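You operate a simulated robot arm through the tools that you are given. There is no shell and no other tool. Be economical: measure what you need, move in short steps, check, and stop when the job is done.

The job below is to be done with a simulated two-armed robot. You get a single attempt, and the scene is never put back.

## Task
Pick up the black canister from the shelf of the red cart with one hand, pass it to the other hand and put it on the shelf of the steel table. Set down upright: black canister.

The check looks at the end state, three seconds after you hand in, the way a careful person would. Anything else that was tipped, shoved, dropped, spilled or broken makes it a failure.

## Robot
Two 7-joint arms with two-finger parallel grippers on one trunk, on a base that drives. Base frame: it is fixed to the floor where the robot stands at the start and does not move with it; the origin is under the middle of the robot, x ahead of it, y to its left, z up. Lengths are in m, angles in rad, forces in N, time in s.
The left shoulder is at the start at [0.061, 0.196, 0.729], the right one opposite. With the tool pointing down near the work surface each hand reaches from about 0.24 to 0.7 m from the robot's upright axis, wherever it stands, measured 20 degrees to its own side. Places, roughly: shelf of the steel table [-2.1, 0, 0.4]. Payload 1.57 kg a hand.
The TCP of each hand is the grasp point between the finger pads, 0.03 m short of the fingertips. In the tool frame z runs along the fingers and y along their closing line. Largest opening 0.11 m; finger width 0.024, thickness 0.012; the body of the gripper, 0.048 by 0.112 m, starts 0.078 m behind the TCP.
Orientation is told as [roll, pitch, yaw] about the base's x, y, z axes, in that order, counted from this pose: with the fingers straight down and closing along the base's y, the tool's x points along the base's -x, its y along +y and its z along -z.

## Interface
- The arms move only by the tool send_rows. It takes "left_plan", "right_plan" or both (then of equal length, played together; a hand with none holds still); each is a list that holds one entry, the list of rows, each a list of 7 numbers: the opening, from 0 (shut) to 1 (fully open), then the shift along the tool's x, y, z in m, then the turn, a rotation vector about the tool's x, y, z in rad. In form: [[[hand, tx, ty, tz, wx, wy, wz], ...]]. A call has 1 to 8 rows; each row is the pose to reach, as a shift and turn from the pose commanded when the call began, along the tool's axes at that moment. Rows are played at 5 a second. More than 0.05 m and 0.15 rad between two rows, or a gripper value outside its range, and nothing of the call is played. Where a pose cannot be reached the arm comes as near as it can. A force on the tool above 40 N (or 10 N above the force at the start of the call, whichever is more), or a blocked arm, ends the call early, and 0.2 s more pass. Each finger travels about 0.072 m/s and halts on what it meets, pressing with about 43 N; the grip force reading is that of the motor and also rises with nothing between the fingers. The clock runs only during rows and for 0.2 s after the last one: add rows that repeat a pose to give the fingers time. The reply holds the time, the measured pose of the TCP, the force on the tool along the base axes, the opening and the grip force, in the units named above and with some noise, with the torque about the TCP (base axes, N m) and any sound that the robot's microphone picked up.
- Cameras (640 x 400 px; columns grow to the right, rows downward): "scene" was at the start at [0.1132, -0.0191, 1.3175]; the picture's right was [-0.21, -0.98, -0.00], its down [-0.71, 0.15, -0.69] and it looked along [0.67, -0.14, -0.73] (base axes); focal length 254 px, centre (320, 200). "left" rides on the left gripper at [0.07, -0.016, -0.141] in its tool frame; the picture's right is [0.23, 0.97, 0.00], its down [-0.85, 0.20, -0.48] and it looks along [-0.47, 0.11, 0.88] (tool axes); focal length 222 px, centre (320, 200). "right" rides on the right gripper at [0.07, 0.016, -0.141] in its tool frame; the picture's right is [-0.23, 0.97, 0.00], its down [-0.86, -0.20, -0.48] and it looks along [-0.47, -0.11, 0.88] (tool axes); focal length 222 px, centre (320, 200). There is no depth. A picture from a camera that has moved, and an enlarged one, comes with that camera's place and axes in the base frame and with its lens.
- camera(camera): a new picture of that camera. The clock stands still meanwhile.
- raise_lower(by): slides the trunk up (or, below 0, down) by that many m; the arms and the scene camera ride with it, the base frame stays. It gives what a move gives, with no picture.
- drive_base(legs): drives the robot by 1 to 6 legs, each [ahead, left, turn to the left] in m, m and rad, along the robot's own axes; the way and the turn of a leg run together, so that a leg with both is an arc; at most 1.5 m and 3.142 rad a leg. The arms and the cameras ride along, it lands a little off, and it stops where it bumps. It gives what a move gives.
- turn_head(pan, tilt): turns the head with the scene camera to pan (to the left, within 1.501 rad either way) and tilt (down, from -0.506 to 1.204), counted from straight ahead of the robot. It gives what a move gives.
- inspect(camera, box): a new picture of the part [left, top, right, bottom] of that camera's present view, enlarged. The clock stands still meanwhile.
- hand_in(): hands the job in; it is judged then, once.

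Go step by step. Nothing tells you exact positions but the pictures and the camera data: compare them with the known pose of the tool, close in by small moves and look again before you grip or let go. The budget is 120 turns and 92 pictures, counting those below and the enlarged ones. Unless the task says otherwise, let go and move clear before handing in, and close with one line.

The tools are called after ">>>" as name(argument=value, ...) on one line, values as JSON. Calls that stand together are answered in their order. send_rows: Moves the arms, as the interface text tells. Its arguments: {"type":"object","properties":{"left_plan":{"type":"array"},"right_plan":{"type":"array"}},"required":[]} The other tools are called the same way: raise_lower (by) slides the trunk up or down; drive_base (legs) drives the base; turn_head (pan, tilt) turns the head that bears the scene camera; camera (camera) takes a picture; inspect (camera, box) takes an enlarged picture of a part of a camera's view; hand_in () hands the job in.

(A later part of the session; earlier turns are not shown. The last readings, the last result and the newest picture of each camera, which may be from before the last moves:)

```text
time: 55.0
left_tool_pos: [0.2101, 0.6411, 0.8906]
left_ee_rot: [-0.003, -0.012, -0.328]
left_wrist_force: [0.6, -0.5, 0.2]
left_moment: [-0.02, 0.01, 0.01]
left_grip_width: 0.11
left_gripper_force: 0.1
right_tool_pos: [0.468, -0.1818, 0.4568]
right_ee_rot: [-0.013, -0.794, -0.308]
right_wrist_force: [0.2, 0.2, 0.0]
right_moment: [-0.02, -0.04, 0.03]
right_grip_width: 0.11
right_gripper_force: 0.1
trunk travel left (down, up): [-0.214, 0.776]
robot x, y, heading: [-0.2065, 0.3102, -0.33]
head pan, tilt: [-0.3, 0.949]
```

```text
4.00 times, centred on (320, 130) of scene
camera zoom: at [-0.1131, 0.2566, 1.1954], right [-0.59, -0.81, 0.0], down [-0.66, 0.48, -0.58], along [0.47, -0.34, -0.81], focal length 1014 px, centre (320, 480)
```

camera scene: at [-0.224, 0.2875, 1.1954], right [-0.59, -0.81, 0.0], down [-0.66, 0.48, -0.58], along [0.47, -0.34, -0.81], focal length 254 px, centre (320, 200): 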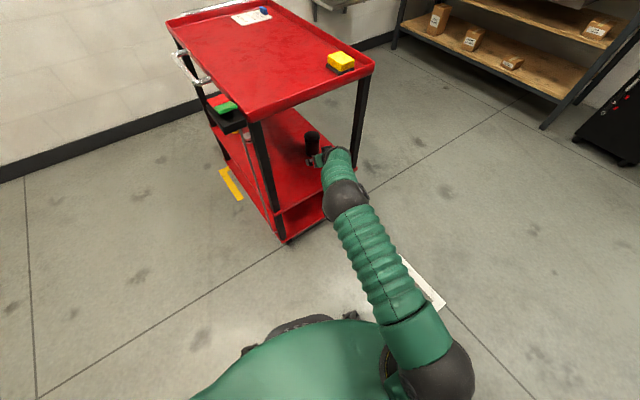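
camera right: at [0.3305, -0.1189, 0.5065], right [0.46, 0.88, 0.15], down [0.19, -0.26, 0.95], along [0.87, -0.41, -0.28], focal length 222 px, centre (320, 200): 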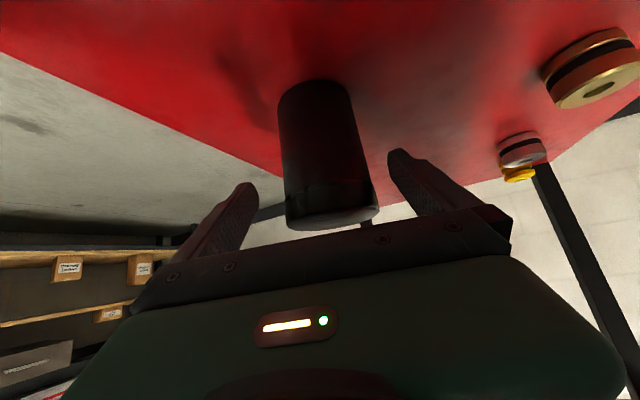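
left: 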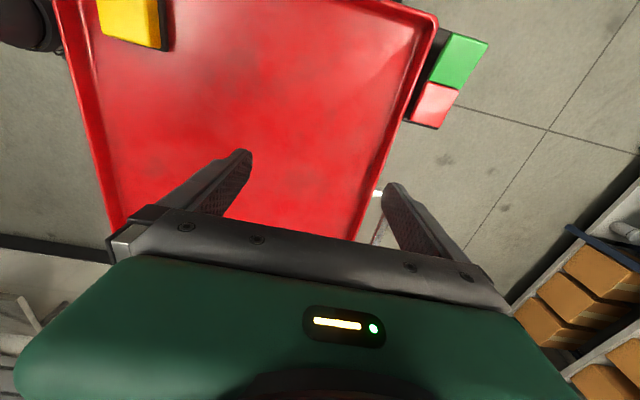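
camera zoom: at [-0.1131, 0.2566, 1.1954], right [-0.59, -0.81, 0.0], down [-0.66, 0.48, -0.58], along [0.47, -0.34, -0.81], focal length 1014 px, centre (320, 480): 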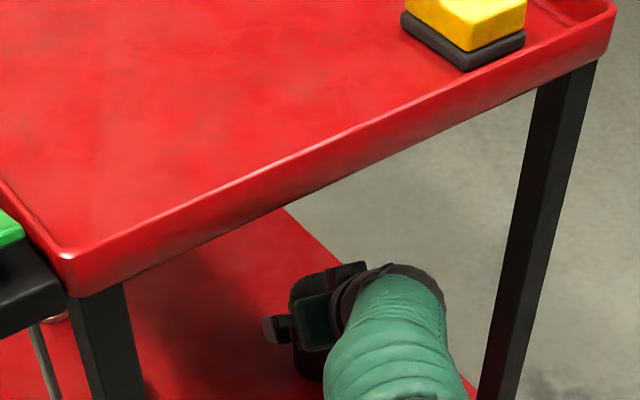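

The canister centre is about 1 cm further ahead and 8 mm left of the grasp point. I'll correct that and close.

>>> send_rows(right_plan=[[[1, -0.002, 0.008, 0.009, 0, 0, 0], [1, -0.002, 0.008, 0.009, 0, 0, 0], [0.7, -0.002, 0.008, 0.009, 0, 0, 0], [0.4, -0.002, 0.008, 0.009, 0, 0, 0], [0.2, -0.002, 0.008, 0.009, 0, 0, 0], [0.2, -0.002, 0.008, 0.009, 0, 0, 0], [0.2, -0.002, 0.008, 0.009, 0, 0, 0]]])

>>> camera(camera="right")

```text
time: 56.6
left_tool_pos: [0.2083, 0.6418, 0.8914]
left_ee_rot: [-0.005, -0.017, -0.33]
left_wrist_force: [0.6, 0.1, 0.2]
left_moment: [0.0, 0.0, 0.02]
left_grip_width: 0.1101
left_gripper_force: 0.0
right_tool_pos: [0.4782, -0.1786, 0.4536]
right_ee_rot: [-0.015, -0.797, -0.309]
right_wrist_force: [0.9, -0.8, -0.1]
right_moment: [-0.01, -0.11, -0.06]
right_grip_width: 0.0668
right_gripper_force: 43.3
trunk travel left (down, up): [-0.214, 0.776]
robot x, y, heading: [-0.2081, 0.3089, -0.331]
head pan, tilt: [-0.3, 0.949]
```

```text
62 pictures are left
camera right: at [0.3406, -0.1147, 0.5029], right [0.46, 0.88, 0.15], down [0.18, -0.26, 0.95], along [0.87, -0.41, -0.28], focal length 222 px, centre (320, 200)
```

right: 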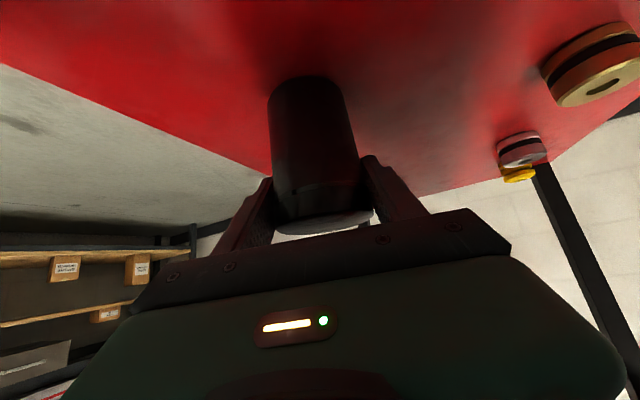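

The grip is firm at 67 mm. Lifting 5 cm and looking.

>>> send_rows(right_plan=[[[0.2, -0.012, 0, -0.012, 0, 0, 0], [0.2, -0.024, 0, -0.024, 0, 0, 0], [0.2, -0.036, 0, -0.035, 0, 0, 0], [0.2, -0.036, 0, -0.035, 0, 0, 0]]])

>>> camera(camera="right")

```text
time: 57.6
left_tool_pos: [0.2075, 0.6433, 0.8898]
left_ee_rot: [-0.004, -0.014, -0.328]
left_wrist_force: [-0.5, -1.3, -0.1]
left_moment: [0.02, 0.01, 0.01]
left_grip_width: 0.1101
left_gripper_force: 0.0
right_tool_pos: [0.4788, -0.177, 0.5052]
right_ee_rot: [-0.013, -0.796, -0.31]
right_wrist_force: [-0.8, 0.0, -3.7]
right_moment: [-0.03, -0.01, -0.02]
right_grip_width: 0.0672
right_gripper_force: 42.9
trunk travel left (down, up): [-0.214, 0.776]
robot x, y, heading: [-0.2049, 0.3128, -0.328]
head pan, tilt: [-0.3, 0.949]
```

```text
61 pictures are left
camera right: at [0.3419, -0.1145, 0.5543], right [0.46, 0.88, 0.15], down [0.18, -0.26, 0.95], along [0.87, -0.41, -0.28], focal length 222 px, centre (320, 200)
```

right: 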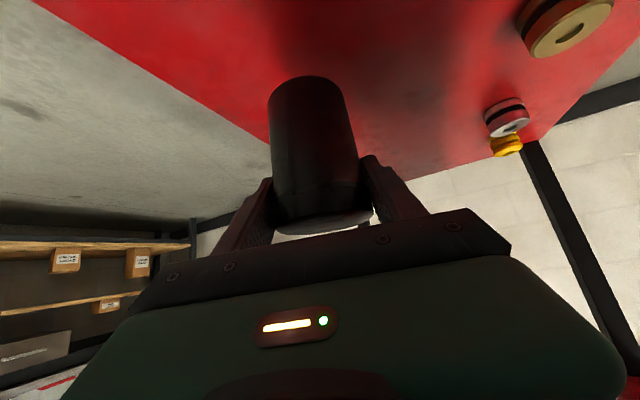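

It lifted cleanly with the lid in place. Backing straight out of the cart.

>>> drive_base(legs=[[-0.45, 0, 0]])

>>> raise_lower(by=0.15)

>>> camera(camera="scene")

```text
time: 60.3
left_tool_pos: [-0.2242, 0.7908, 0.8923]
left_ee_rot: [-0.004, -0.016, -0.322]
left_wrist_force: [-0.5, 0.3, -0.2]
left_moment: [-0.04, -0.05, -0.02]
left_grip_width: 0.11
left_gripper_force: 0.0
right_tool_pos: [0.0537, -0.027, 0.5068]
right_ee_rot: [-0.014, -0.798, -0.303]
right_wrist_force: [0.5, -0.3, -3.7]
right_moment: [0.02, 0.04, 0.0]
right_grip_width: 0.0672
right_gripper_force: 43.1
trunk travel left (down, up): [-0.214, 0.776]
robot x, y, heading: [-0.6332, 0.458, -0.323]
head pan, tilt: [-0.3, 0.949]
```

```text
time: 62.1
left_tool_pos: [-0.2242, 0.79, 1.0426]
left_ee_rot: [-0.002, -0.016, -0.322]
left_wrist_force: [0.5, 0.4, -0.1]
left_moment: [0.01, 0.03, 0.0]
left_grip_width: 0.1099
left_gripper_force: 0.0
right_tool_pos: [0.0535, -0.0278, 0.6564]
right_ee_rot: [-0.015, -0.799, -0.304]
right_wrist_force: [0.1, -0.7, -4.1]
right_moment: [-0.06, 0.0, -0.01]
right_grip_width: 0.0671
right_gripper_force: 43.0
trunk travel left (down, up): [-0.364, 0.626]
robot x, y, heading: [-0.6342, 0.4544, -0.321]
head pan, tilt: [-0.3, 0.949]
```

```text
60 pictures are left
camera scene: at [-0.5417, 0.4023, 1.3454], right [-0.58, -0.81, 0.0], down [-0.66, 0.48, -0.58], along [0.47, -0.34, -0.81], focal length 254 px, centre (320, 200)
```

scene: 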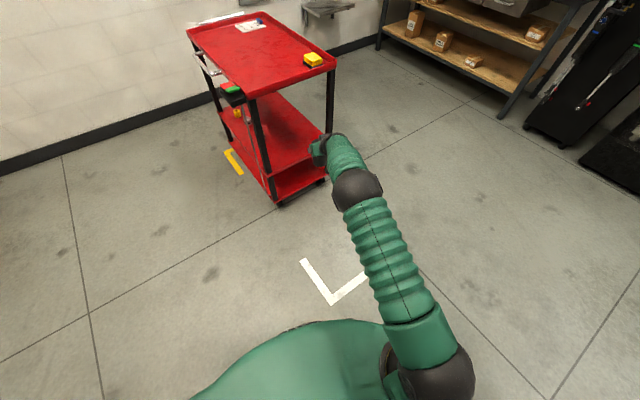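

The canister is out in free space. Now I'll prepare the left hand: move it forward and tilt its fingers forward.

>>> send_rows(left_plan=[[[1, -0.028, -0.005, 0.02, 0, -0.138, 0], [1, -0.055, -0.01, 0.04, 0, -0.275, 0], [1, -0.083, -0.015, 0.06, 0, -0.413, 0], [1, -0.11, -0.02, 0.08, 0, -0.55, 0], [1, -0.138, -0.025, 0.1, 0, -0.688, 0], [1, -0.165, -0.03, 0.12, 0, -0.825, 0], [1, -0.193, -0.035, 0.14, 0, -0.963, 0], [1, -0.22, -0.04, 0.16, 0, -1.1, 0]]])

>>> turn_head(pan=0.2, tilt=0.7)

>>> camera(camera="scene")

```text
time: 63.9
left_tool_pos: [-0.0246, 0.6802, 0.8866]
left_ee_rot: [-0.009, -1.113, -0.316]
left_wrist_force: [0.2, 0.4, 0.6]
left_moment: [0.0, -0.01, 0.02]
left_grip_width: 0.1101
left_gripper_force: 0.2
right_tool_pos: [0.0535, -0.0275, 0.6548]
right_ee_rot: [-0.017, -0.796, -0.302]
right_wrist_force: [0.2, 0.5, -5.1]
right_moment: [-0.01, -0.03, 0.02]
right_grip_width: 0.0668
right_gripper_force: 42.6
trunk travel left (down, up): [-0.364, 0.626]
robot x, y, heading: [-0.6321, 0.455, -0.325]
head pan, tilt: [-0.3, 0.949]
```

```text
time: 64.8
left_tool_pos: [-0.0257, 0.6789, 0.8894]
left_ee_rot: [-0.006, -1.116, -0.315]
left_wrist_force: [-0.6, -0.8, 0.4]
left_moment: [0.0, -0.02, 0.03]
left_grip_width: 0.1099
left_gripper_force: 0.0
right_tool_pos: [0.0525, -0.0286, 0.6563]
right_ee_rot: [-0.012, -0.797, -0.302]
right_wrist_force: [-0.2, -0.2, -3.6]
right_moment: [0.0, 0.0, -0.02]
right_grip_width: 0.0669
right_gripper_force: 43.9
trunk travel left (down, up): [-0.364, 0.626]
robot x, y, heading: [-0.6378, 0.4559, -0.325]
head pan, tilt: [0.201, 0.7]
```

```text
59 pictures are left
camera scene: at [-0.5163, 0.4341, 1.3651], right [-0.12, -0.99, 0.0], down [-0.64, 0.08, -0.76], along [0.76, -0.09, -0.65], focal length 254 px, centre (320, 200)
```

scene: 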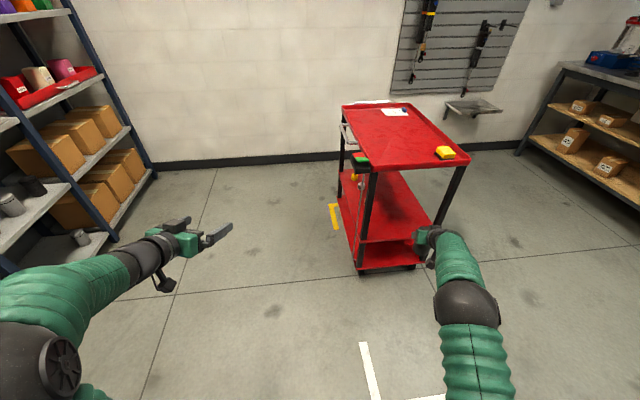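

Next, I'll yaw the left hand to point to the robot's right and forward.

>>> send_rows(left_plan=[[[1, 0, 0, 0, 0.123, 0, 0.06], [1, 0, 0, 0, 0.247, 0, 0.121], [1, 0, 0, 0, 0.37, 0, 0.181], [1, 0, 0, 0, 0.494, 0, 0.241], [1, 0, 0, 0, 0.617, 0, 0.302], [1, 0, 0, 0, 0.741, 0, 0.362], [1, 0, 0, 0, 0.864, 0, 0.423], [1, 0, 0, 0, 0.988, 0, 0.483]]])

>>> camera(camera="scene")

```text
time: 66.6
left_tool_pos: [-0.0249, 0.6817, 0.8839]
left_ee_rot: [-0.007, -1.121, -1.418]
left_wrist_force: [-0.9, 0.1, 0.0]
left_moment: [0.0, 0.01, -0.01]
left_grip_width: 0.1098
left_gripper_force: 0.0
right_tool_pos: [0.0557, -0.0268, 0.6568]
right_ee_rot: [-0.017, -0.797, -0.303]
right_wrist_force: [0.5, -0.1, -3.8]
right_moment: [-0.01, 0.02, -0.01]
right_grip_width: 0.0669
right_gripper_force: 43.1
trunk travel left (down, up): [-0.364, 0.626]
robot x, y, heading: [-0.6376, 0.4543, -0.325]
head pan, tilt: [0.201, 0.7]
```

```text
58 pictures are left
camera scene: at [-0.5144, 0.4358, 1.365], right [-0.12, -0.99, 0.0], down [-0.64, 0.08, -0.76], along [0.76, -0.09, -0.65], focal length 254 px, centre (320, 200)
```

scene: 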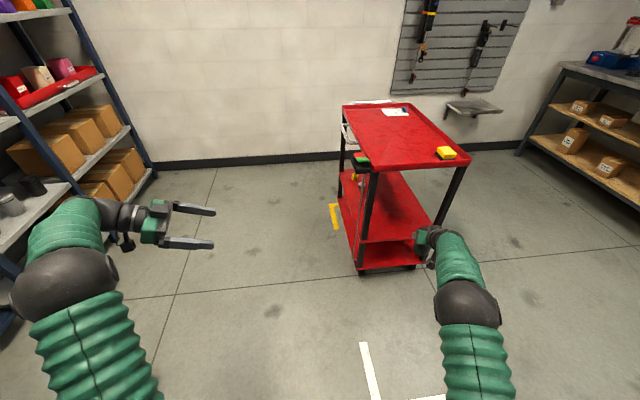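

Both arms look good. Now I'll bring the right hand, with the canister, up to the centre, yawed to face the left hand's approach at about 85°.

>>> send_rows(right_plan=[[[0.2, -0.003, 0.032, -0.023, -0.031, 0, -0.031], [0.2, -0.006, 0.064, -0.046, -0.063, 0, -0.061], [0.2, -0.009, 0.095, -0.069, -0.094, 0, -0.092], [0.2, -0.011, 0.127, -0.092, -0.125, 0, -0.123], [0.2, -0.014, 0.159, -0.115, -0.156, 0, -0.153], [0.2, -0.017, 0.19, -0.138, -0.188, 0, -0.184], [0.2, -0.02, 0.222, -0.161, -0.219, 0, -0.214], [0.2, -0.023, 0.254, -0.184, -0.25, 0, -0.245]]])

>>> camera(camera="scene")

>>> camera(camera="left")

```text
time: 68.4
left_tool_pos: [-0.0264, 0.6825, 0.8854]
left_ee_rot: [-0.004, -1.119, -1.421]
left_wrist_force: [0.2, 0.4, 0.0]
left_moment: [-0.01, 0.02, 0.01]
left_grip_width: 0.11
left_gripper_force: 0.0
right_tool_pos: [0.0217, 0.2526, 0.7967]
right_ee_rot: [-0.017, -0.794, 0.048]
right_wrist_force: [-0.2, 0.4, -3.1]
right_moment: [-0.02, 0.0, -0.02]
right_grip_width: 0.067
right_gripper_force: 42.7
trunk travel left (down, up): [-0.364, 0.626]
robot x, y, heading: [-0.6355, 0.46, -0.325]
head pan, tilt: [0.201, 0.7]
```

```text
57 pictures are left
camera scene: at [-0.5162, 0.4381, 1.3652], right [-0.12, -0.99, 0.0], down [-0.64, 0.08, -0.76], along [0.76, -0.09, -0.65], focal length 254 px, centre (320, 200)
```

scene: 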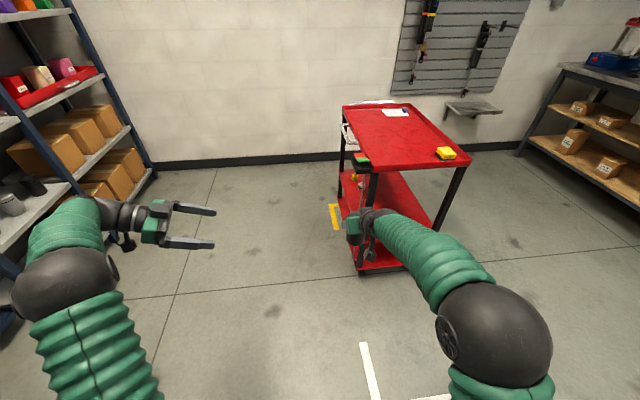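

```text
56 pictures are left
camera left: at [-0.0648, 0.8359, 0.8835], right [0.95, 0.24, -0.21], down [0.19, 0.09, 0.98], along [0.25, -0.97, 0.04], focal length 222 px, centre (320, 200)
```

left: 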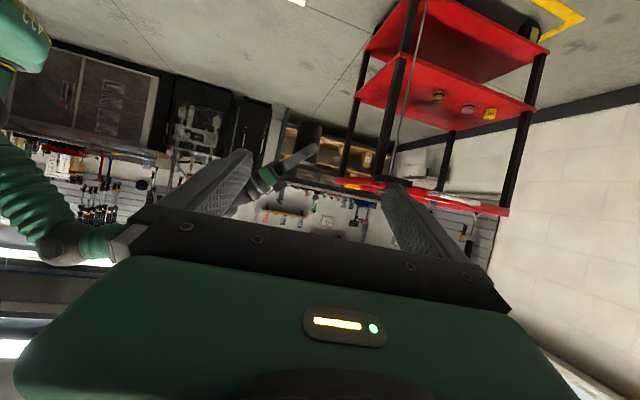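

The canister is at the centre, facing the left hand. I'll bring the left hand to a standoff 20 cm back along its approach line, aimed at the canister's lower half.

>>> send_rows(left_plan=[[[1, -0.012, -0.002, 0.039, 0, 0, 0], [1, -0.023, -0.004, 0.078, 0, 0, 0], [1, -0.035, -0.007, 0.117, 0, 0, 0], [1, -0.046, -0.009, 0.155, 0, 0, 0], [1, -0.058, -0.011, 0.194, 0, 0, 0], [1, -0.07, -0.013, 0.233, 0, 0, 0], [1, -0.07, -0.013, 0.233, 0, 0, 0]]])

>>> camera(camera="left")

>>> inspect(camera="scene", box=[170, 140, 490, 340])

```text
time: 70.0
left_tool_pos: [-0.005, 0.4413, 0.848]
left_ee_rot: [-0.002, -1.12, -1.419]
left_wrist_force: [0.2, 0.8, 0.9]
left_moment: [-0.02, 0.03, -0.03]
left_grip_width: 0.11
left_gripper_force: 0.0
right_tool_pos: [0.0213, 0.2528, 0.7961]
right_ee_rot: [-0.016, -0.794, 0.051]
right_wrist_force: [-0.2, 0.7, -3.6]
right_moment: [-0.01, -0.01, -0.04]
right_grip_width: 0.067
right_gripper_force: 43.5
trunk travel left (down, up): [-0.364, 0.626]
robot x, y, heading: [-0.6388, 0.4531, -0.321]
head pan, tilt: [0.201, 0.7]
```

```text
55 pictures are left
camera left: at [-0.0436, 0.5943, 0.8463], right [0.95, 0.24, -0.21], down [0.19, 0.09, 0.98], along [0.25, -0.97, 0.04], focal length 222 px, centre (320, 200)
```

left: 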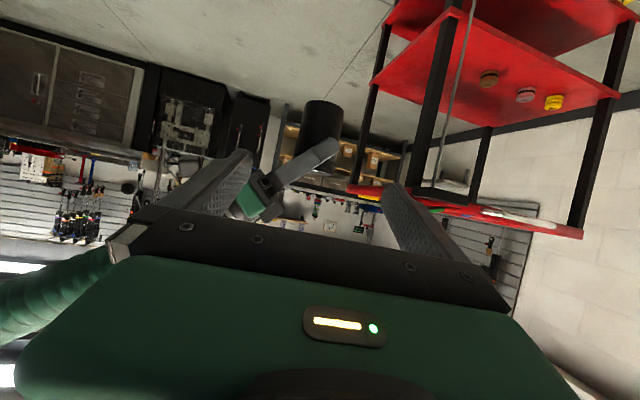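

```text
2.00 times, centred on (330, 240) of scene
camera zoom: at [-0.5161, 0.4358, 1.3652], right [-0.12, -0.99, 0.0], down [-0.64, 0.08, -0.76], along [0.76, -0.09, -0.65], focal length 507 px, centre (300, 120)
```

zoom: 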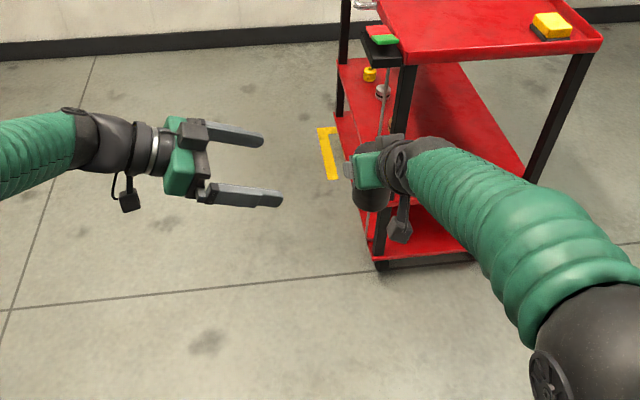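

The left camera confirms the canister at (0.026, 0.253), with its mid-height at 0.768. I'll slide the left hand in along its axis with the fingers open.

>>> send_rows(left_plan=[[[1, 0.003, 0.003, 0.03, 0, 0, 0], [1, 0.003, 0.003, 0.06, 0, 0, 0], [1, 0.003, 0.003, 0.09, 0, 0, 0], [1, 0.003, 0.003, 0.12, 0, 0, 0], [1, 0.003, 0.003, 0.15, 0, 0, 0], [1, 0.003, 0.003, 0.175, 0, 0, 0], [1, 0.003, 0.003, 0.2, 0, 0, 0], [1, 0.003, 0.003, 0.2, 0, 0, 0]]])

>>> camera(camera="left")

>>> camera(camera="right")

>>> inspect(camera="scene", box=[250, 170, 442, 290])

```text
time: 71.8
left_tool_pos: [0.0247, 0.2651, 0.7568]
left_ee_rot: [-0.002, -1.121, -1.421]
left_wrist_force: [0.0, 0.0, 0.3]
left_moment: [-0.01, -0.04, 0.0]
left_grip_width: 0.1099
left_gripper_force: 0.0
right_tool_pos: [0.0219, 0.2512, 0.7963]
right_ee_rot: [-0.016, -0.792, 0.047]
right_wrist_force: [0.5, 0.2, -3.1]
right_moment: [0.0, 0.0, 0.01]
right_grip_width: 0.067
right_gripper_force: 42.9
trunk travel left (down, up): [-0.364, 0.626]
robot x, y, heading: [-0.6315, 0.4546, -0.325]
head pan, tilt: [0.201, 0.7]
```

```text
53 pictures are left
camera left: at [-0.0131, 0.4179, 0.7553], right [0.95, 0.24, -0.21], down [0.19, 0.09, 0.98], along [0.25, -0.97, 0.04], focal length 222 px, centre (320, 200)
```

left: 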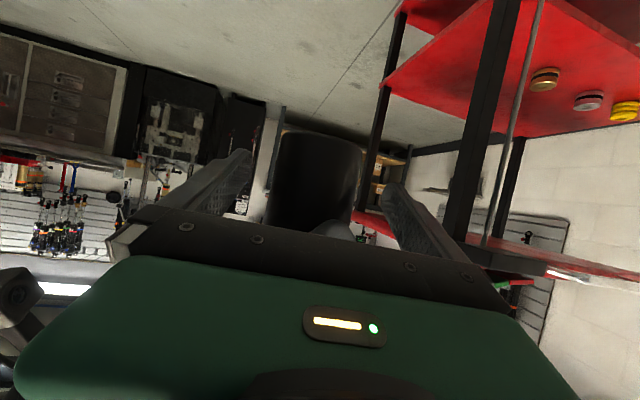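

```text
52 pictures are left
camera right: at [-0.1289, 0.2631, 0.8456], right [0.12, 0.98, 0.15], down [0.26, -0.18, 0.95], along [0.96, -0.08, -0.28], focal length 222 px, centre (320, 200)
```

right: 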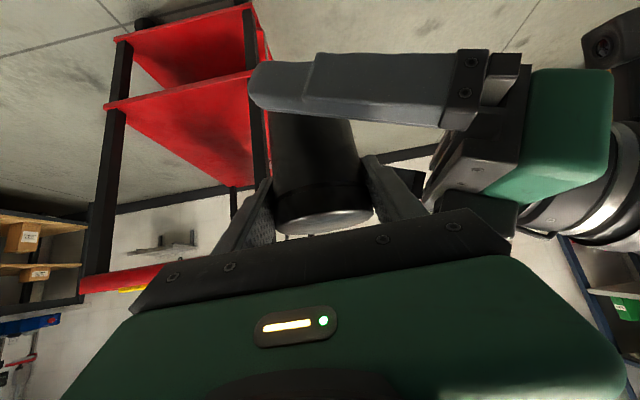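

```text
3.33 times, centred on (346, 230) of scene
camera zoom: at [-0.5159, 0.435, 1.3652], right [-0.12, -0.99, 0.0], down [-0.64, 0.08, -0.76], along [0.76, -0.09, -0.65], focal length 845 px, centre (233, 100)
```

zoom: 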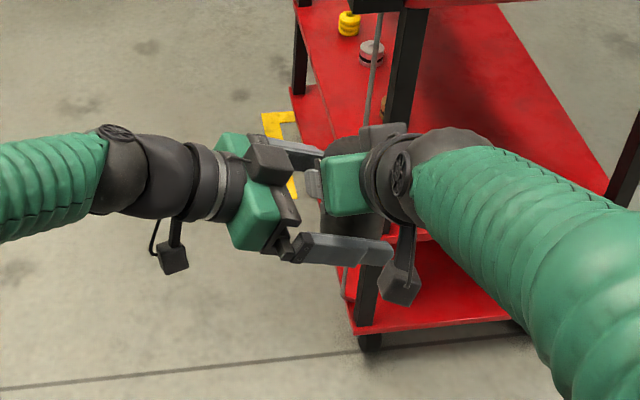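

Everything is clear and centred. Closing the left hand on the lower half.

>>> send_rows(left_plan=[[[0.75, 0, 0, 0, 0, 0, 0], [0.65, 0, 0, 0, 0, 0, 0], [0.4, 0, 0, 0, 0, 0, 0], [0.2, 0, 0, 0, 0, 0, 0], [0.2, 0, 0, 0, 0, 0, 0], [0.2, 0, 0, 0, 0, 0, 0]]])

>>> camera(camera="right")

```text
time: 73.2
left_tool_pos: [0.0233, 0.2626, 0.7569]
left_ee_rot: [-0.007, -1.12, -1.426]
left_wrist_force: [-28.5, 2.3, 3.3]
left_moment: [0.0, -0.81, -0.69]
left_grip_width: 0.0628
left_gripper_force: 43.2
right_tool_pos: [0.0225, 0.2512, 0.7974]
right_ee_rot: [-0.017, -0.797, 0.049]
right_wrist_force: [28.5, -1.9, -8.3]
right_moment: [-0.15, -0.39, 0.3]
right_grip_width: 0.067
right_gripper_force: 42.7
trunk travel left (down, up): [-0.364, 0.626]
robot x, y, heading: [-0.6348, 0.4587, -0.322]
head pan, tilt: [0.201, 0.7]
```

```text
50 pictures are left
camera right: at [-0.1281, 0.2629, 0.8458], right [0.12, 0.98, 0.15], down [0.26, -0.18, 0.95], along [0.96, -0.08, -0.28], focal length 222 px, centre (320, 200)
```

right: 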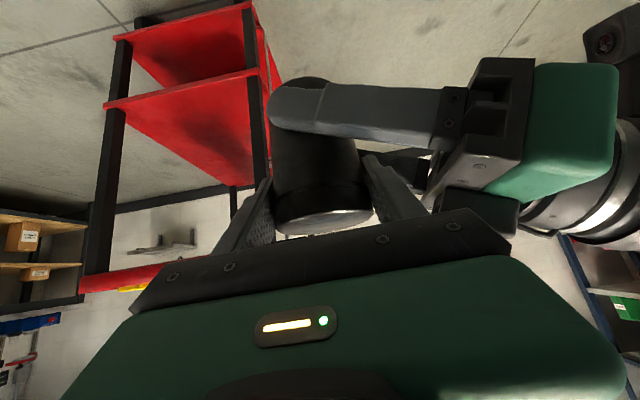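

Both hands hold it, but they press sideways at 28 N; I'll relieve that by shifting the left hand about 2 mm.

>>> send_rows(left_plan=[[[0.2, 0, -0.001, 0, 0, 0, 0], [0.2, 0, -0.002, 0, 0, 0, 0], [0.2, 0, -0.002, 0, 0, 0, 0]]])

```text
time: 74.0
left_tool_pos: [0.0218, 0.2644, 0.7568]
left_ee_rot: [-0.008, -1.121, -1.42]
left_wrist_force: [-21.4, -4.1, 0.3]
left_moment: [0.16, -0.44, -0.98]
left_grip_width: 0.0627
left_gripper_force: 43.2
right_tool_pos: [0.0223, 0.2527, 0.7977]
right_ee_rot: [-0.015, -0.795, 0.051]
right_wrist_force: [21.7, 4.5, -1.1]
right_moment: [0.09, -0.39, 0.74]
right_grip_width: 0.0669
right_gripper_force: 42.4
trunk travel left (down, up): [-0.364, 0.626]
robot x, y, heading: [-0.6341, 0.4546, -0.322]
head pan, tilt: [0.201, 0.7]
```

>>> send_rows(left_plan=[[[0.2, 0, -0.002, 0, 0, 0, 0], [0.2, 0, -0.004, 0, 0, 0, 0], [0.2, 0, -0.005, 0, 0, 0, 0], [0.2, 0, -0.005, 0, 0, 0, 0]]])

```text
time: 75.2
left_tool_pos: [0.0206, 0.268, 0.7572]
left_ee_rot: [0.005, -1.119, -1.418]
left_wrist_force: [0.0, -0.7, -0.2]
left_moment: [0.11, 0.09, 0.17]
left_grip_width: 0.0628
left_gripper_force: 43.3
right_tool_pos: [0.0195, 0.2551, 0.7974]
right_ee_rot: [-0.012, -0.793, 0.049]
right_wrist_force: [-0.3, 0.9, -1.7]
right_moment: [-0.12, 0.0, -0.17]
right_grip_width: 0.0667
right_gripper_force: 43.3
trunk travel left (down, up): [-0.364, 0.626]
robot x, y, heading: [-0.636, 0.4561, -0.323]
head pan, tilt: [0.201, 0.7]
stopped in row 4 (left hand): the force on the tool passed its limit at 41 N (the readings are from after the stop); the commanded pose is now the measured one
```

The load is relieved. Now the right hand opens partially, staying clear of the left palm, and I'll check.

>>> send_rows(right_plan=[[[0.72, 0, 0, 0, 0, 0, 0], [0.8, 0, 0, 0, 0, 0, 0], [0.8, 0, 0, 0, 0, 0, 0]]])

>>> camera(camera="right")

```text
time: 76.0
left_tool_pos: [0.0206, 0.2681, 0.7568]
left_ee_rot: [0.006, -1.117, -1.416]
left_wrist_force: [9.7, 3.3, -2.2]
left_moment: [-0.11, 0.35, -0.3]
left_grip_width: 0.0629
left_gripper_force: 43.2
right_tool_pos: [0.02, 0.2558, 0.7973]
right_ee_rot: [-0.014, -0.794, 0.051]
right_wrist_force: [-9.2, -3.8, 2.5]
right_moment: [0.04, 0.03, 0.44]
right_grip_width: 0.085
right_gripper_force: 0.1
trunk travel left (down, up): [-0.364, 0.626]
robot x, y, heading: [-0.6361, 0.4554, -0.324]
head pan, tilt: [0.201, 0.7]
```

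```text
49 pictures are left
camera right: at [-0.1311, 0.2656, 0.8468], right [0.12, 0.98, 0.15], down [0.27, -0.18, 0.95], along [0.96, -0.07, -0.28], focal length 222 px, centre (320, 200)
```

right: 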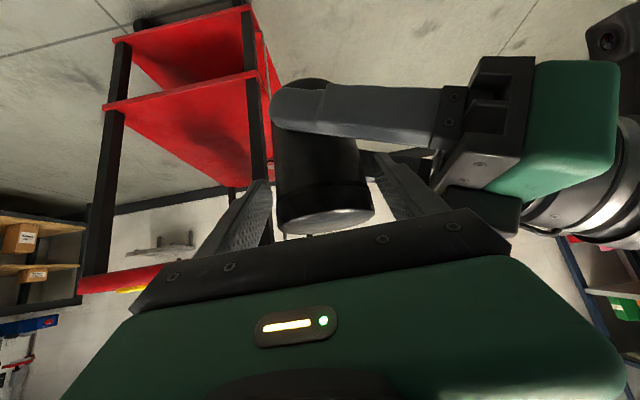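

>>> send_rows(right_plan=[[[0.82, 0, -0.001, -0.006, 0, 0, 0], [0.82, 0, -0.001, -0.012, 0, 0, 0], [0.82, 0, -0.001, -0.012, 0, 0, 0]]])

>>> camera(camera="right")

```text
time: 76.8
left_tool_pos: [0.02, 0.2681, 0.7568]
left_ee_rot: [0.006, -1.118, -1.421]
left_wrist_force: [0.6, 0.5, -1.1]
left_moment: [0.06, 0.04, 0.05]
left_grip_width: 0.0629
left_gripper_force: 42.7
right_tool_pos: [0.0117, 0.2542, 0.8061]
right_ee_rot: [-0.011, -0.792, 0.05]
right_wrist_force: [1.0, 0.0, -0.1]
right_moment: [0.04, 0.03, -0.01]
right_grip_width: 0.0903
right_gripper_force: 0.0
trunk travel left (down, up): [-0.364, 0.626]
robot x, y, heading: [-0.6391, 0.4559, -0.322]
head pan, tilt: [0.201, 0.7]
```

```text
48 pictures are left
camera right: at [-0.1388, 0.2648, 0.8557], right [0.12, 0.98, 0.15], down [0.27, -0.18, 0.95], along [0.96, -0.07, -0.28], focal length 222 px, centre (320, 200)
```

right: 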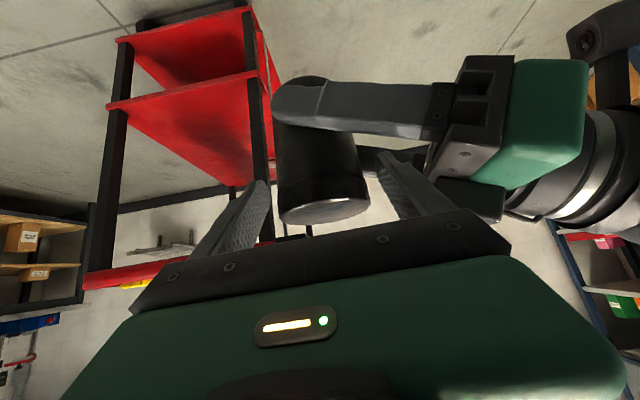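

All contact has gone and the canister sits upright in the left hand. The right hand now retreats along its axis, then aside.

>>> send_rows(right_plan=[[[0.82, 0, 0, -0.02, 0, 0, 0], [0.82, 0, 0, -0.05, 0, 0, 0], [0.82, 0, 0, -0.08, 0, 0, 0], [0.82, 0, 0, -0.11, 0, 0, 0], [0.82, 0, -0.04, -0.13, 0, 0, 0], [0.82, 0, -0.08, -0.13, 0, 0, 0], [0.82, 0, -0.13, -0.13, 0, 0, 0], [0.82, 0, -0.17, -0.13, 0, 0, 0]]])

>>> camera(camera="scene")

>>> camera(camera="left")

```text
time: 78.6
left_tool_pos: [0.0201, 0.2663, 0.7564]
left_ee_rot: [0.004, -1.118, -1.419]
left_wrist_force: [-0.1, 0.2, -0.7]
left_moment: [0.04, 0.03, 0.01]
left_grip_width: 0.0632
left_gripper_force: 43.0
right_tool_pos: [-0.0752, 0.0819, 0.8982]
right_ee_rot: [-0.009, -0.793, 0.048]
right_wrist_force: [0.0, 0.4, -0.6]
right_moment: [0.0, 0.01, 0.03]
right_grip_width: 0.0903
right_gripper_force: 0.0
trunk travel left (down, up): [-0.364, 0.626]
robot x, y, heading: [-0.6342, 0.4591, -0.325]
head pan, tilt: [0.201, 0.7]
```

```text
47 pictures are left
camera scene: at [-0.5159, 0.4324, 1.3651], right [-0.12, -0.99, 0.0], down [-0.64, 0.08, -0.76], along [0.76, -0.09, -0.65], focal length 254 px, centre (320, 200)
```

scene: 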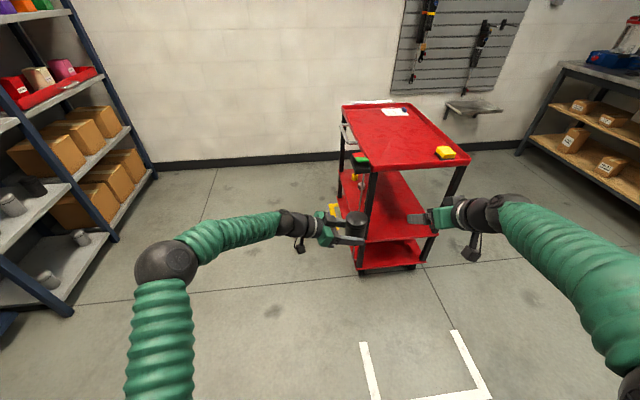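

```text
46 pictures are left
camera left: at [-0.0196, 0.419, 0.7555], right [0.95, 0.25, -0.2], down [0.19, 0.08, 0.98], along [0.26, -0.96, 0.03], focal length 222 px, centre (320, 200)
```

left: 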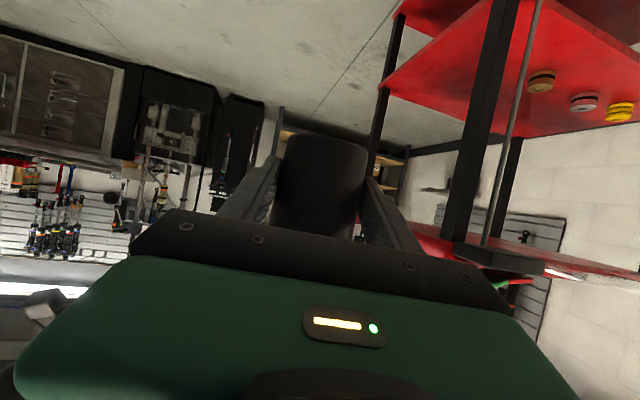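

The handover is complete. I'll back off a bit and turn the left hand to point forward, with the right hand drawn back out of the way.

>>> drive_base(legs=[[-0.2, 0, 0]])

>>> send_rows(left_plan=[[[0.2, 0.007, 0.015, -0.014, -0.124, 0, -0.06], [0.2, 0.014, 0.03, -0.029, -0.248, 0, -0.12], [0.2, 0.021, 0.046, -0.043, -0.371, 0, -0.18], [0.2, 0.028, 0.061, -0.058, -0.495, 0, -0.24], [0.2, 0.035, 0.076, -0.072, -0.619, 0, -0.3], [0.2, 0.042, 0.091, -0.087, -0.743, 0, -0.36], [0.2, 0.049, 0.106, -0.101, -0.866, 0, -0.42], [0.2, 0.056, 0.1215, -0.1155, -0.99, 0, -0.48]]])

>>> camera(camera="scene")

```text
time: 80.2
left_tool_pos: [-0.1705, 0.3301, 0.7595]
left_ee_rot: [0.01, -1.12, -1.424]
left_wrist_force: [0.0, 0.5, -3.4]
left_moment: [0.06, 0.02, 0.0]
left_grip_width: 0.0626
left_gripper_force: 43.1
right_tool_pos: [-0.2666, 0.1463, 0.8997]
right_ee_rot: [-0.012, -0.794, 0.05]
right_wrist_force: [0.3, -0.4, 1.0]
right_moment: [0.03, -0.02, -0.01]
right_grip_width: 0.0903
right_gripper_force: 0.0
trunk travel left (down, up): [-0.364, 0.626]
robot x, y, heading: [-0.8283, 0.5159, -0.328]
head pan, tilt: [0.201, 0.7]
```

```text
time: 82.0
left_tool_pos: [-0.0689, 0.4782, 0.7582]
left_ee_rot: [0.005, -1.125, -0.32]
left_wrist_force: [-0.6, 0.6, -3.8]
left_moment: [0.02, 0.08, 0.0]
left_grip_width: 0.0629
left_gripper_force: 43.3
right_tool_pos: [-0.2678, 0.1456, 0.901]
right_ee_rot: [-0.012, -0.797, 0.05]
right_wrist_force: [-0.3, -0.3, -0.5]
right_moment: [-0.02, -0.01, -0.01]
right_grip_width: 0.09
right_gripper_force: 0.1
trunk travel left (down, up): [-0.364, 0.626]
robot x, y, heading: [-0.8249, 0.5176, -0.325]
head pan, tilt: [0.201, 0.7]
```

```text
45 pictures are left
camera scene: at [-0.7059, 0.4972, 1.3651], right [-0.12, -0.99, 0.0], down [-0.64, 0.08, -0.76], along [0.76, -0.09, -0.65], focal length 254 px, centre (320, 200)
```

scene: 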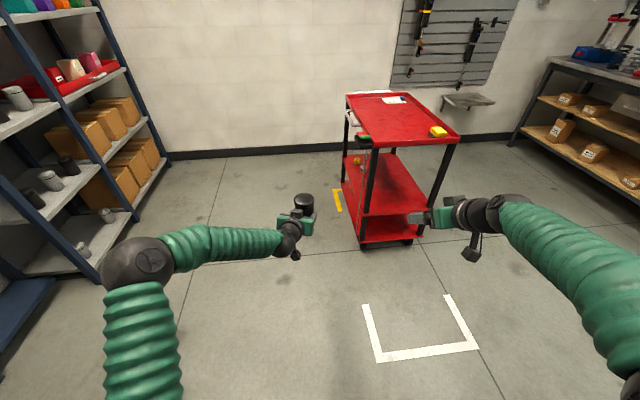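

The left hand faces forward and keeps the canister upright. I'll extend the left arm so it straightens, and draw the right hand back.

>>> send_rows(left_plan=[[[0.2, -0.006, 0.006, 0.013, 0, 0, 0], [0.2, -0.013, 0.012, 0.027, 0, 0, 0], [0.2, -0.019, 0.019, 0.04, 0, 0, 0], [0.2, -0.026, 0.025, 0.054, 0, 0, 0], [0.2, -0.032, 0.031, 0.067, 0, 0, 0], [0.2, -0.039, 0.038, 0.081, 0, 0, 0], [0.2, -0.045, 0.044, 0.094, 0, 0, 0], [0.2, -0.052, 0.05, 0.108, 0, 0, 0]]], right_plan=[[[0.82, 0.023, -0.014, -0.023, 0, 0, 0], [0.82, 0.046, -0.028, -0.046, 0, 0, 0], [0.82, 0.069, -0.042, -0.07, 0, 0, 0], [0.82, 0.091, -0.056, -0.093, 0, 0, 0], [0.82, 0.114, -0.07, -0.116, 0, 0, 0], [0.82, 0.137, -0.084, -0.14, 0, 0, 0], [0.82, 0.16, -0.098, -0.163, 0, 0, 0], [0.82, 0.182, -0.113, -0.186, 0, 0, 0]]])

>>> camera(camera="scene")

```text
time: 83.8
left_tool_pos: [0.0586, 0.4852, 0.7607]
left_ee_rot: [0.009, -1.125, -0.324]
left_wrist_force: [0.0, 0.4, -4.7]
left_moment: [0.0, 0.05, 0.02]
left_grip_width: 0.0626
left_gripper_force: 43.2
right_tool_pos: [-0.5259, 0.0194, 0.9004]
right_ee_rot: [-0.013, -0.796, 0.049]
right_wrist_force: [-0.4, -0.2, 0.2]
right_moment: [0.03, -0.03, 0.01]
right_grip_width: 0.0902
right_gripper_force: 0.0
trunk travel left (down, up): [-0.364, 0.626]
robot x, y, heading: [-0.8291, 0.5193, -0.323]
head pan, tilt: [0.201, 0.7]
```

```text
44 pictures are left
camera scene: at [-0.7064, 0.4965, 1.3652], right [-0.12, -0.99, 0.0], down [-0.64, 0.08, -0.76], along [0.76, -0.09, -0.65], focal length 254 px, centre (320, 200)
```

scene: 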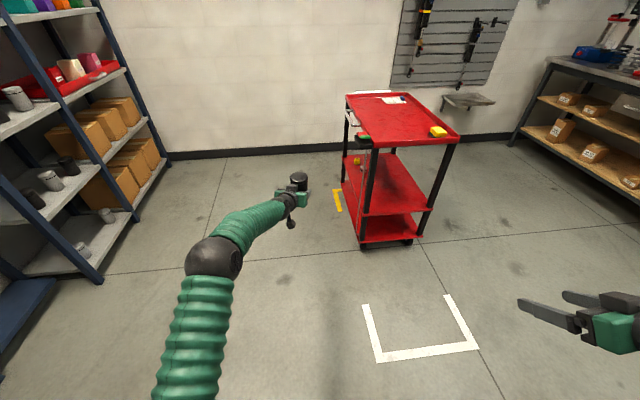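

The left arm is extended well. I'll turn clockwise in two stages with a sidestep, so that the arm clears both the cart and the table.

>>> drive_base(legs=[[0, 0, -1.5], [-0.1, 0.387, 0], [0, 0, -1.32]])

>>> turn_head(pan=0.2, tilt=0.6)

>>> camera(camera="scene")

```text
time: 93.0
left_tool_pos: [-1.2324, 0.1895, 0.7587]
left_ee_rot: [0.005, -1.122, -3.016]
left_wrist_force: [-0.2, 0.7, -4.0]
left_moment: [0.03, -0.08, 0.01]
left_grip_width: 0.0625
left_gripper_force: 42.9
right_tool_pos: [-0.9052, 0.86, 0.9029]
right_ee_rot: [-0.013, -0.794, -2.65]
right_wrist_force: [0.7, 0.7, 0.1]
right_moment: [0.02, 0.02, -0.02]
right_grip_width: 0.0901
right_gripper_force: 0.1
trunk travel left (down, up): [-0.364, 0.626]
robot x, y, heading: [-0.4163, 0.5376, -3.021]
head pan, tilt: [0.201, 0.7]
```

```text
time: 93.6
left_tool_pos: [-1.2321, 0.1894, 0.7622]
left_ee_rot: [0.005, -1.125, -3.019]
left_wrist_force: [0.0, -0.7, -3.7]
left_moment: [0.01, -0.02, -0.03]
left_grip_width: 0.0629
left_gripper_force: 43.0
right_tool_pos: [-0.9034, 0.861, 0.9037]
right_ee_rot: [-0.014, -0.795, -2.648]
right_wrist_force: [-0.7, 0.4, -0.2]
right_moment: [-0.01, 0.03, 0.02]
right_grip_width: 0.0902
right_gripper_force: 0.0
trunk travel left (down, up): [-0.364, 0.626]
robot x, y, heading: [-0.4184, 0.5407, -3.024]
head pan, tilt: [0.201, 0.6]
```

```text
43 pictures are left
camera scene: at [-0.5348, 0.5061, 1.3738], right [-0.31, 0.95, 0.0], down [0.54, 0.18, -0.82], along [-0.78, -0.26, -0.57], focal length 254 px, centre (320, 200)
```

scene: 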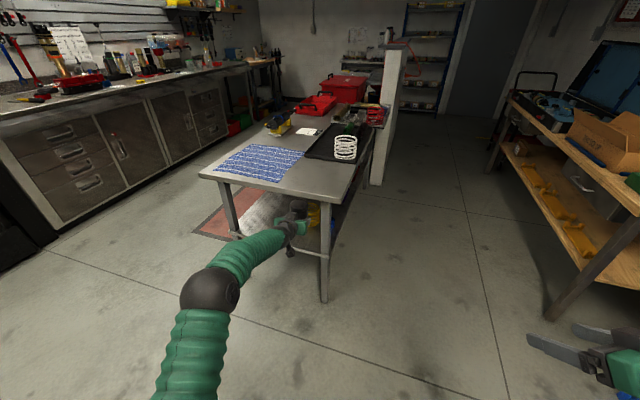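

Now I'll square up to the table, sidestep so the canister faces y ≈ -0.1, and lower the trunk.

>>> drive_base(legs=[[-0.05, 0, -0.118], [0, 0.39, 0]])

>>> raise_lower(by=-0.28)

>>> camera(camera="scene")

>>> camera(camera="left")

```text
time: 96.6
left_tool_pos: [-1.2164, -0.089, 0.7632]
left_ee_rot: [0.013, -1.123, 3.141]
left_wrist_force: [0.7, 0.3, -4.0]
left_moment: [-0.02, -0.05, 0.05]
left_grip_width: 0.0626
left_gripper_force: 42.9
right_tool_pos: [-0.8118, 0.5401, 0.902]
right_ee_rot: [-0.008, -0.8, -2.768]
right_wrist_force: [0.8, -0.8, -1.2]
right_moment: [-0.04, 0.02, 0.02]
right_grip_width: 0.0903
right_gripper_force: 0.1
trunk travel left (down, up): [-0.364, 0.626]
robot x, y, heading: [-0.3706, 0.1594, -3.142]
head pan, tilt: [0.201, 0.6]
```

```text
time: 99.4
left_tool_pos: [-1.2146, -0.092, 0.4832]
left_ee_rot: [0.004, -1.124, -3.136]
left_wrist_force: [-0.5, -0.8, -4.2]
left_moment: [-0.02, -0.06, 0.03]
left_grip_width: 0.0627
left_gripper_force: 43.3
right_tool_pos: [-0.8095, 0.536, 0.6232]
right_ee_rot: [-0.017, -0.8, -2.764]
right_wrist_force: [-0.4, 0.4, 0.1]
right_moment: [0.0, 0.01, -0.01]
right_grip_width: 0.0903
right_gripper_force: 0.0
trunk travel left (down, up): [-0.084, 0.906]
robot x, y, heading: [-0.3692, 0.16, -3.139]
head pan, tilt: [0.201, 0.6]
```

```text
42 pictures are left
camera scene: at [-0.4868, 0.1399, 1.0939], right [-0.2, 0.98, 0.0], down [0.56, 0.11, -0.82], along [-0.81, -0.17, -0.57], focal length 254 px, centre (320, 200)
```

scene: 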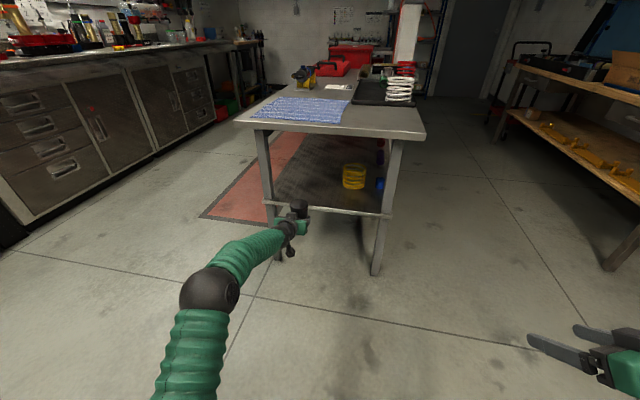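

```text
41 pictures are left
camera left: at [-1.0563, -0.0745, 0.4802], right [0.11, -0.97, -0.2], down [0.07, -0.2, 0.98], along [-0.99, -0.12, 0.04], focal length 222 px, centre (320, 200)
```

left: 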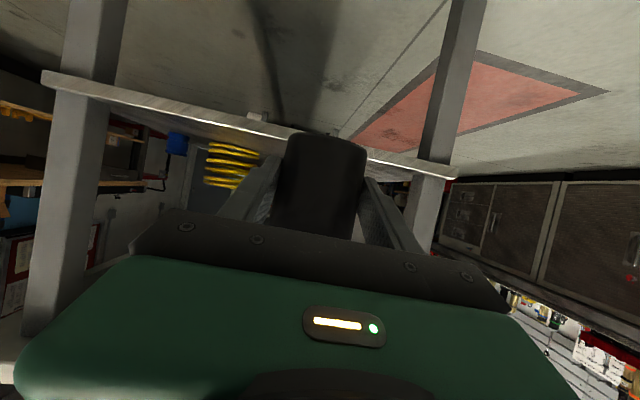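

>>> inspect(camera="scene", box=[230, 100, 438, 230])

>>> inspect(camera="left", box=[20, 50, 480, 330])

```text
3.08 times, centred on (334, 165) of scene
camera zoom: at [-0.4868, 0.1399, 1.0939], right [-0.2, 0.98, 0.0], down [0.56, 0.11, -0.82], along [-0.81, -0.17, -0.57], focal length 780 px, centre (277, 308)
```

zoom: 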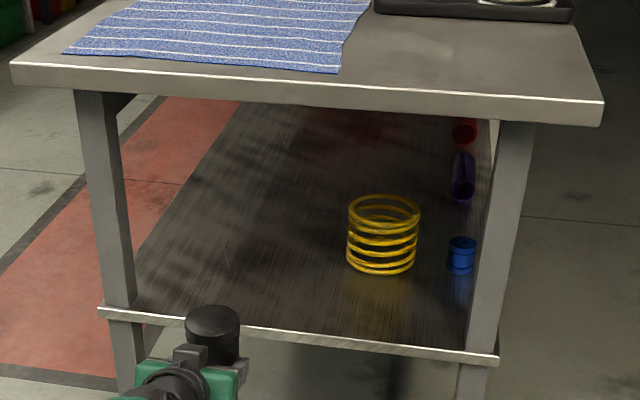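

```text
1.39 times, centred on (250, 190) of left
camera zoom: at [-1.0563, -0.0745, 0.4802], right [0.11, -0.97, -0.2], down [0.07, -0.2, 0.98], along [-0.99, -0.12, 0.04], focal length 309 px, centre (417, 214)
```

zoom: 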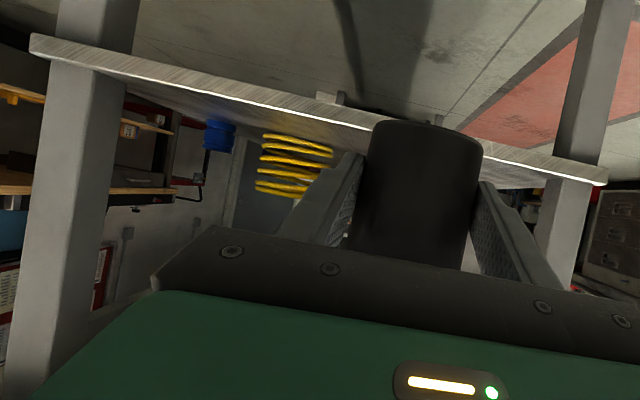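

The shelf top is at about 0.416 and its front edge at x ≈ -1.40, with the canister bottom 3 cm above it. I'll drive in so the canister stands about 12 cm behind the edge, well left of the coil.

>>> drive_base(legs=[[0.18, 0, 0]])

>>> camera(camera="scene")

>>> camera(camera="left")

```text
time: 101.0
left_tool_pos: [-1.3953, -0.0942, 0.4817]
left_ee_rot: [0.005, -1.127, -3.134]
left_wrist_force: [-0.2, -0.2, -4.4]
left_moment: [-0.01, -0.08, -0.03]
left_grip_width: 0.0627
left_gripper_force: 43.2
right_tool_pos: [-0.9926, 0.5355, 0.6232]
right_ee_rot: [-0.015, -0.798, -2.761]
right_wrist_force: [0.8, 0.2, -0.4]
right_moment: [0.01, -0.04, 0.01]
right_grip_width: 0.0902
right_gripper_force: 0.0
trunk travel left (down, up): [-0.084, 0.906]
robot x, y, heading: [-0.5522, 0.1596, -3.136]
head pan, tilt: [0.201, 0.6]
```

```text
38 pictures are left
camera scene: at [-0.6686, 0.139, 1.0937], right [-0.2, 0.98, 0.0], down [0.56, 0.11, -0.82], along [-0.81, -0.17, -0.57], focal length 254 px, centre (320, 200)
```

scene: 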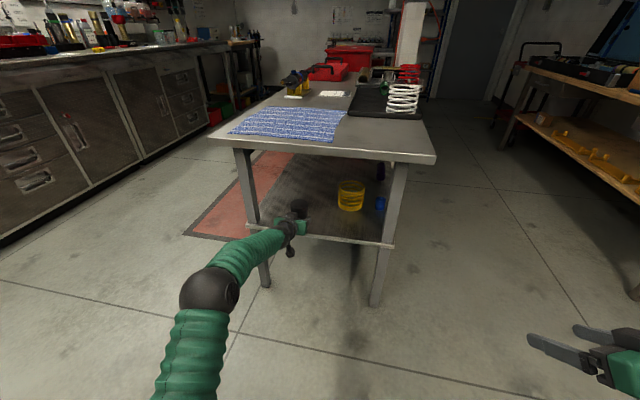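

```text
37 pictures are left
camera left: at [-1.2373, -0.0765, 0.4795], right [0.11, -0.97, -0.2], down [0.07, -0.2, 0.98], along [-0.99, -0.12, 0.04], focal length 222 px, centre (320, 200)
```

left: 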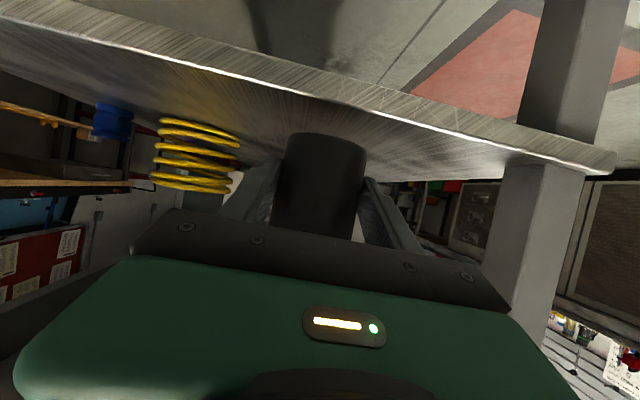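

The height and edge check out, so I'll drive in the remaining 11 cm.

>>> drive_base(legs=[[0.113, 0, 0]])

>>> camera(camera="left")

>>> inspect(camera="scene", box=[210, 130, 450, 280])

```text
time: 102.2
left_tool_pos: [-1.5099, -0.0932, 0.484]
left_ee_rot: [0.004, -1.125, -3.136]
left_wrist_force: [0.6, -0.6, -3.8]
left_moment: [0.0, -0.06, 0.03]
left_grip_width: 0.0628
left_gripper_force: 43.1
right_tool_pos: [-1.1063, 0.5342, 0.6243]
right_ee_rot: [-0.015, -0.798, -2.764]
right_wrist_force: [0.1, 0.4, -0.3]
right_moment: [-0.03, 0.02, -0.01]
right_grip_width: 0.0903
right_gripper_force: 0.1
trunk travel left (down, up): [-0.084, 0.906]
robot x, y, heading: [-0.6647, 0.1586, -3.143]
head pan, tilt: [0.201, 0.6]
```

```text
36 pictures are left
camera left: at [-1.352, -0.0758, 0.4802], right [0.11, -0.97, -0.2], down [0.07, -0.2, 0.98], along [-0.99, -0.12, 0.04], focal length 222 px, centre (320, 200)
```

left: 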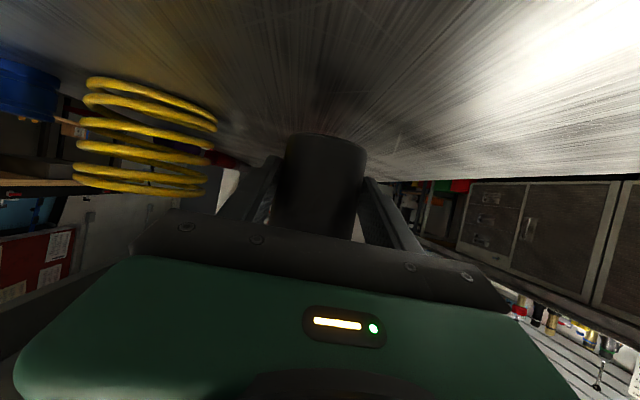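

```text
2.67 times, centred on (330, 205) of scene
camera zoom: at [-0.7838, 0.1388, 1.0937], right [-0.2, 0.98, 0.0], down [0.56, 0.11, -0.82], along [-0.81, -0.17, -0.57], focal length 676 px, centre (293, 187)
```

zoom: 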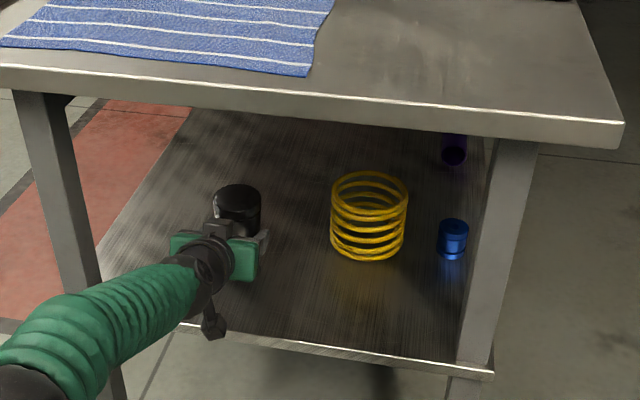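

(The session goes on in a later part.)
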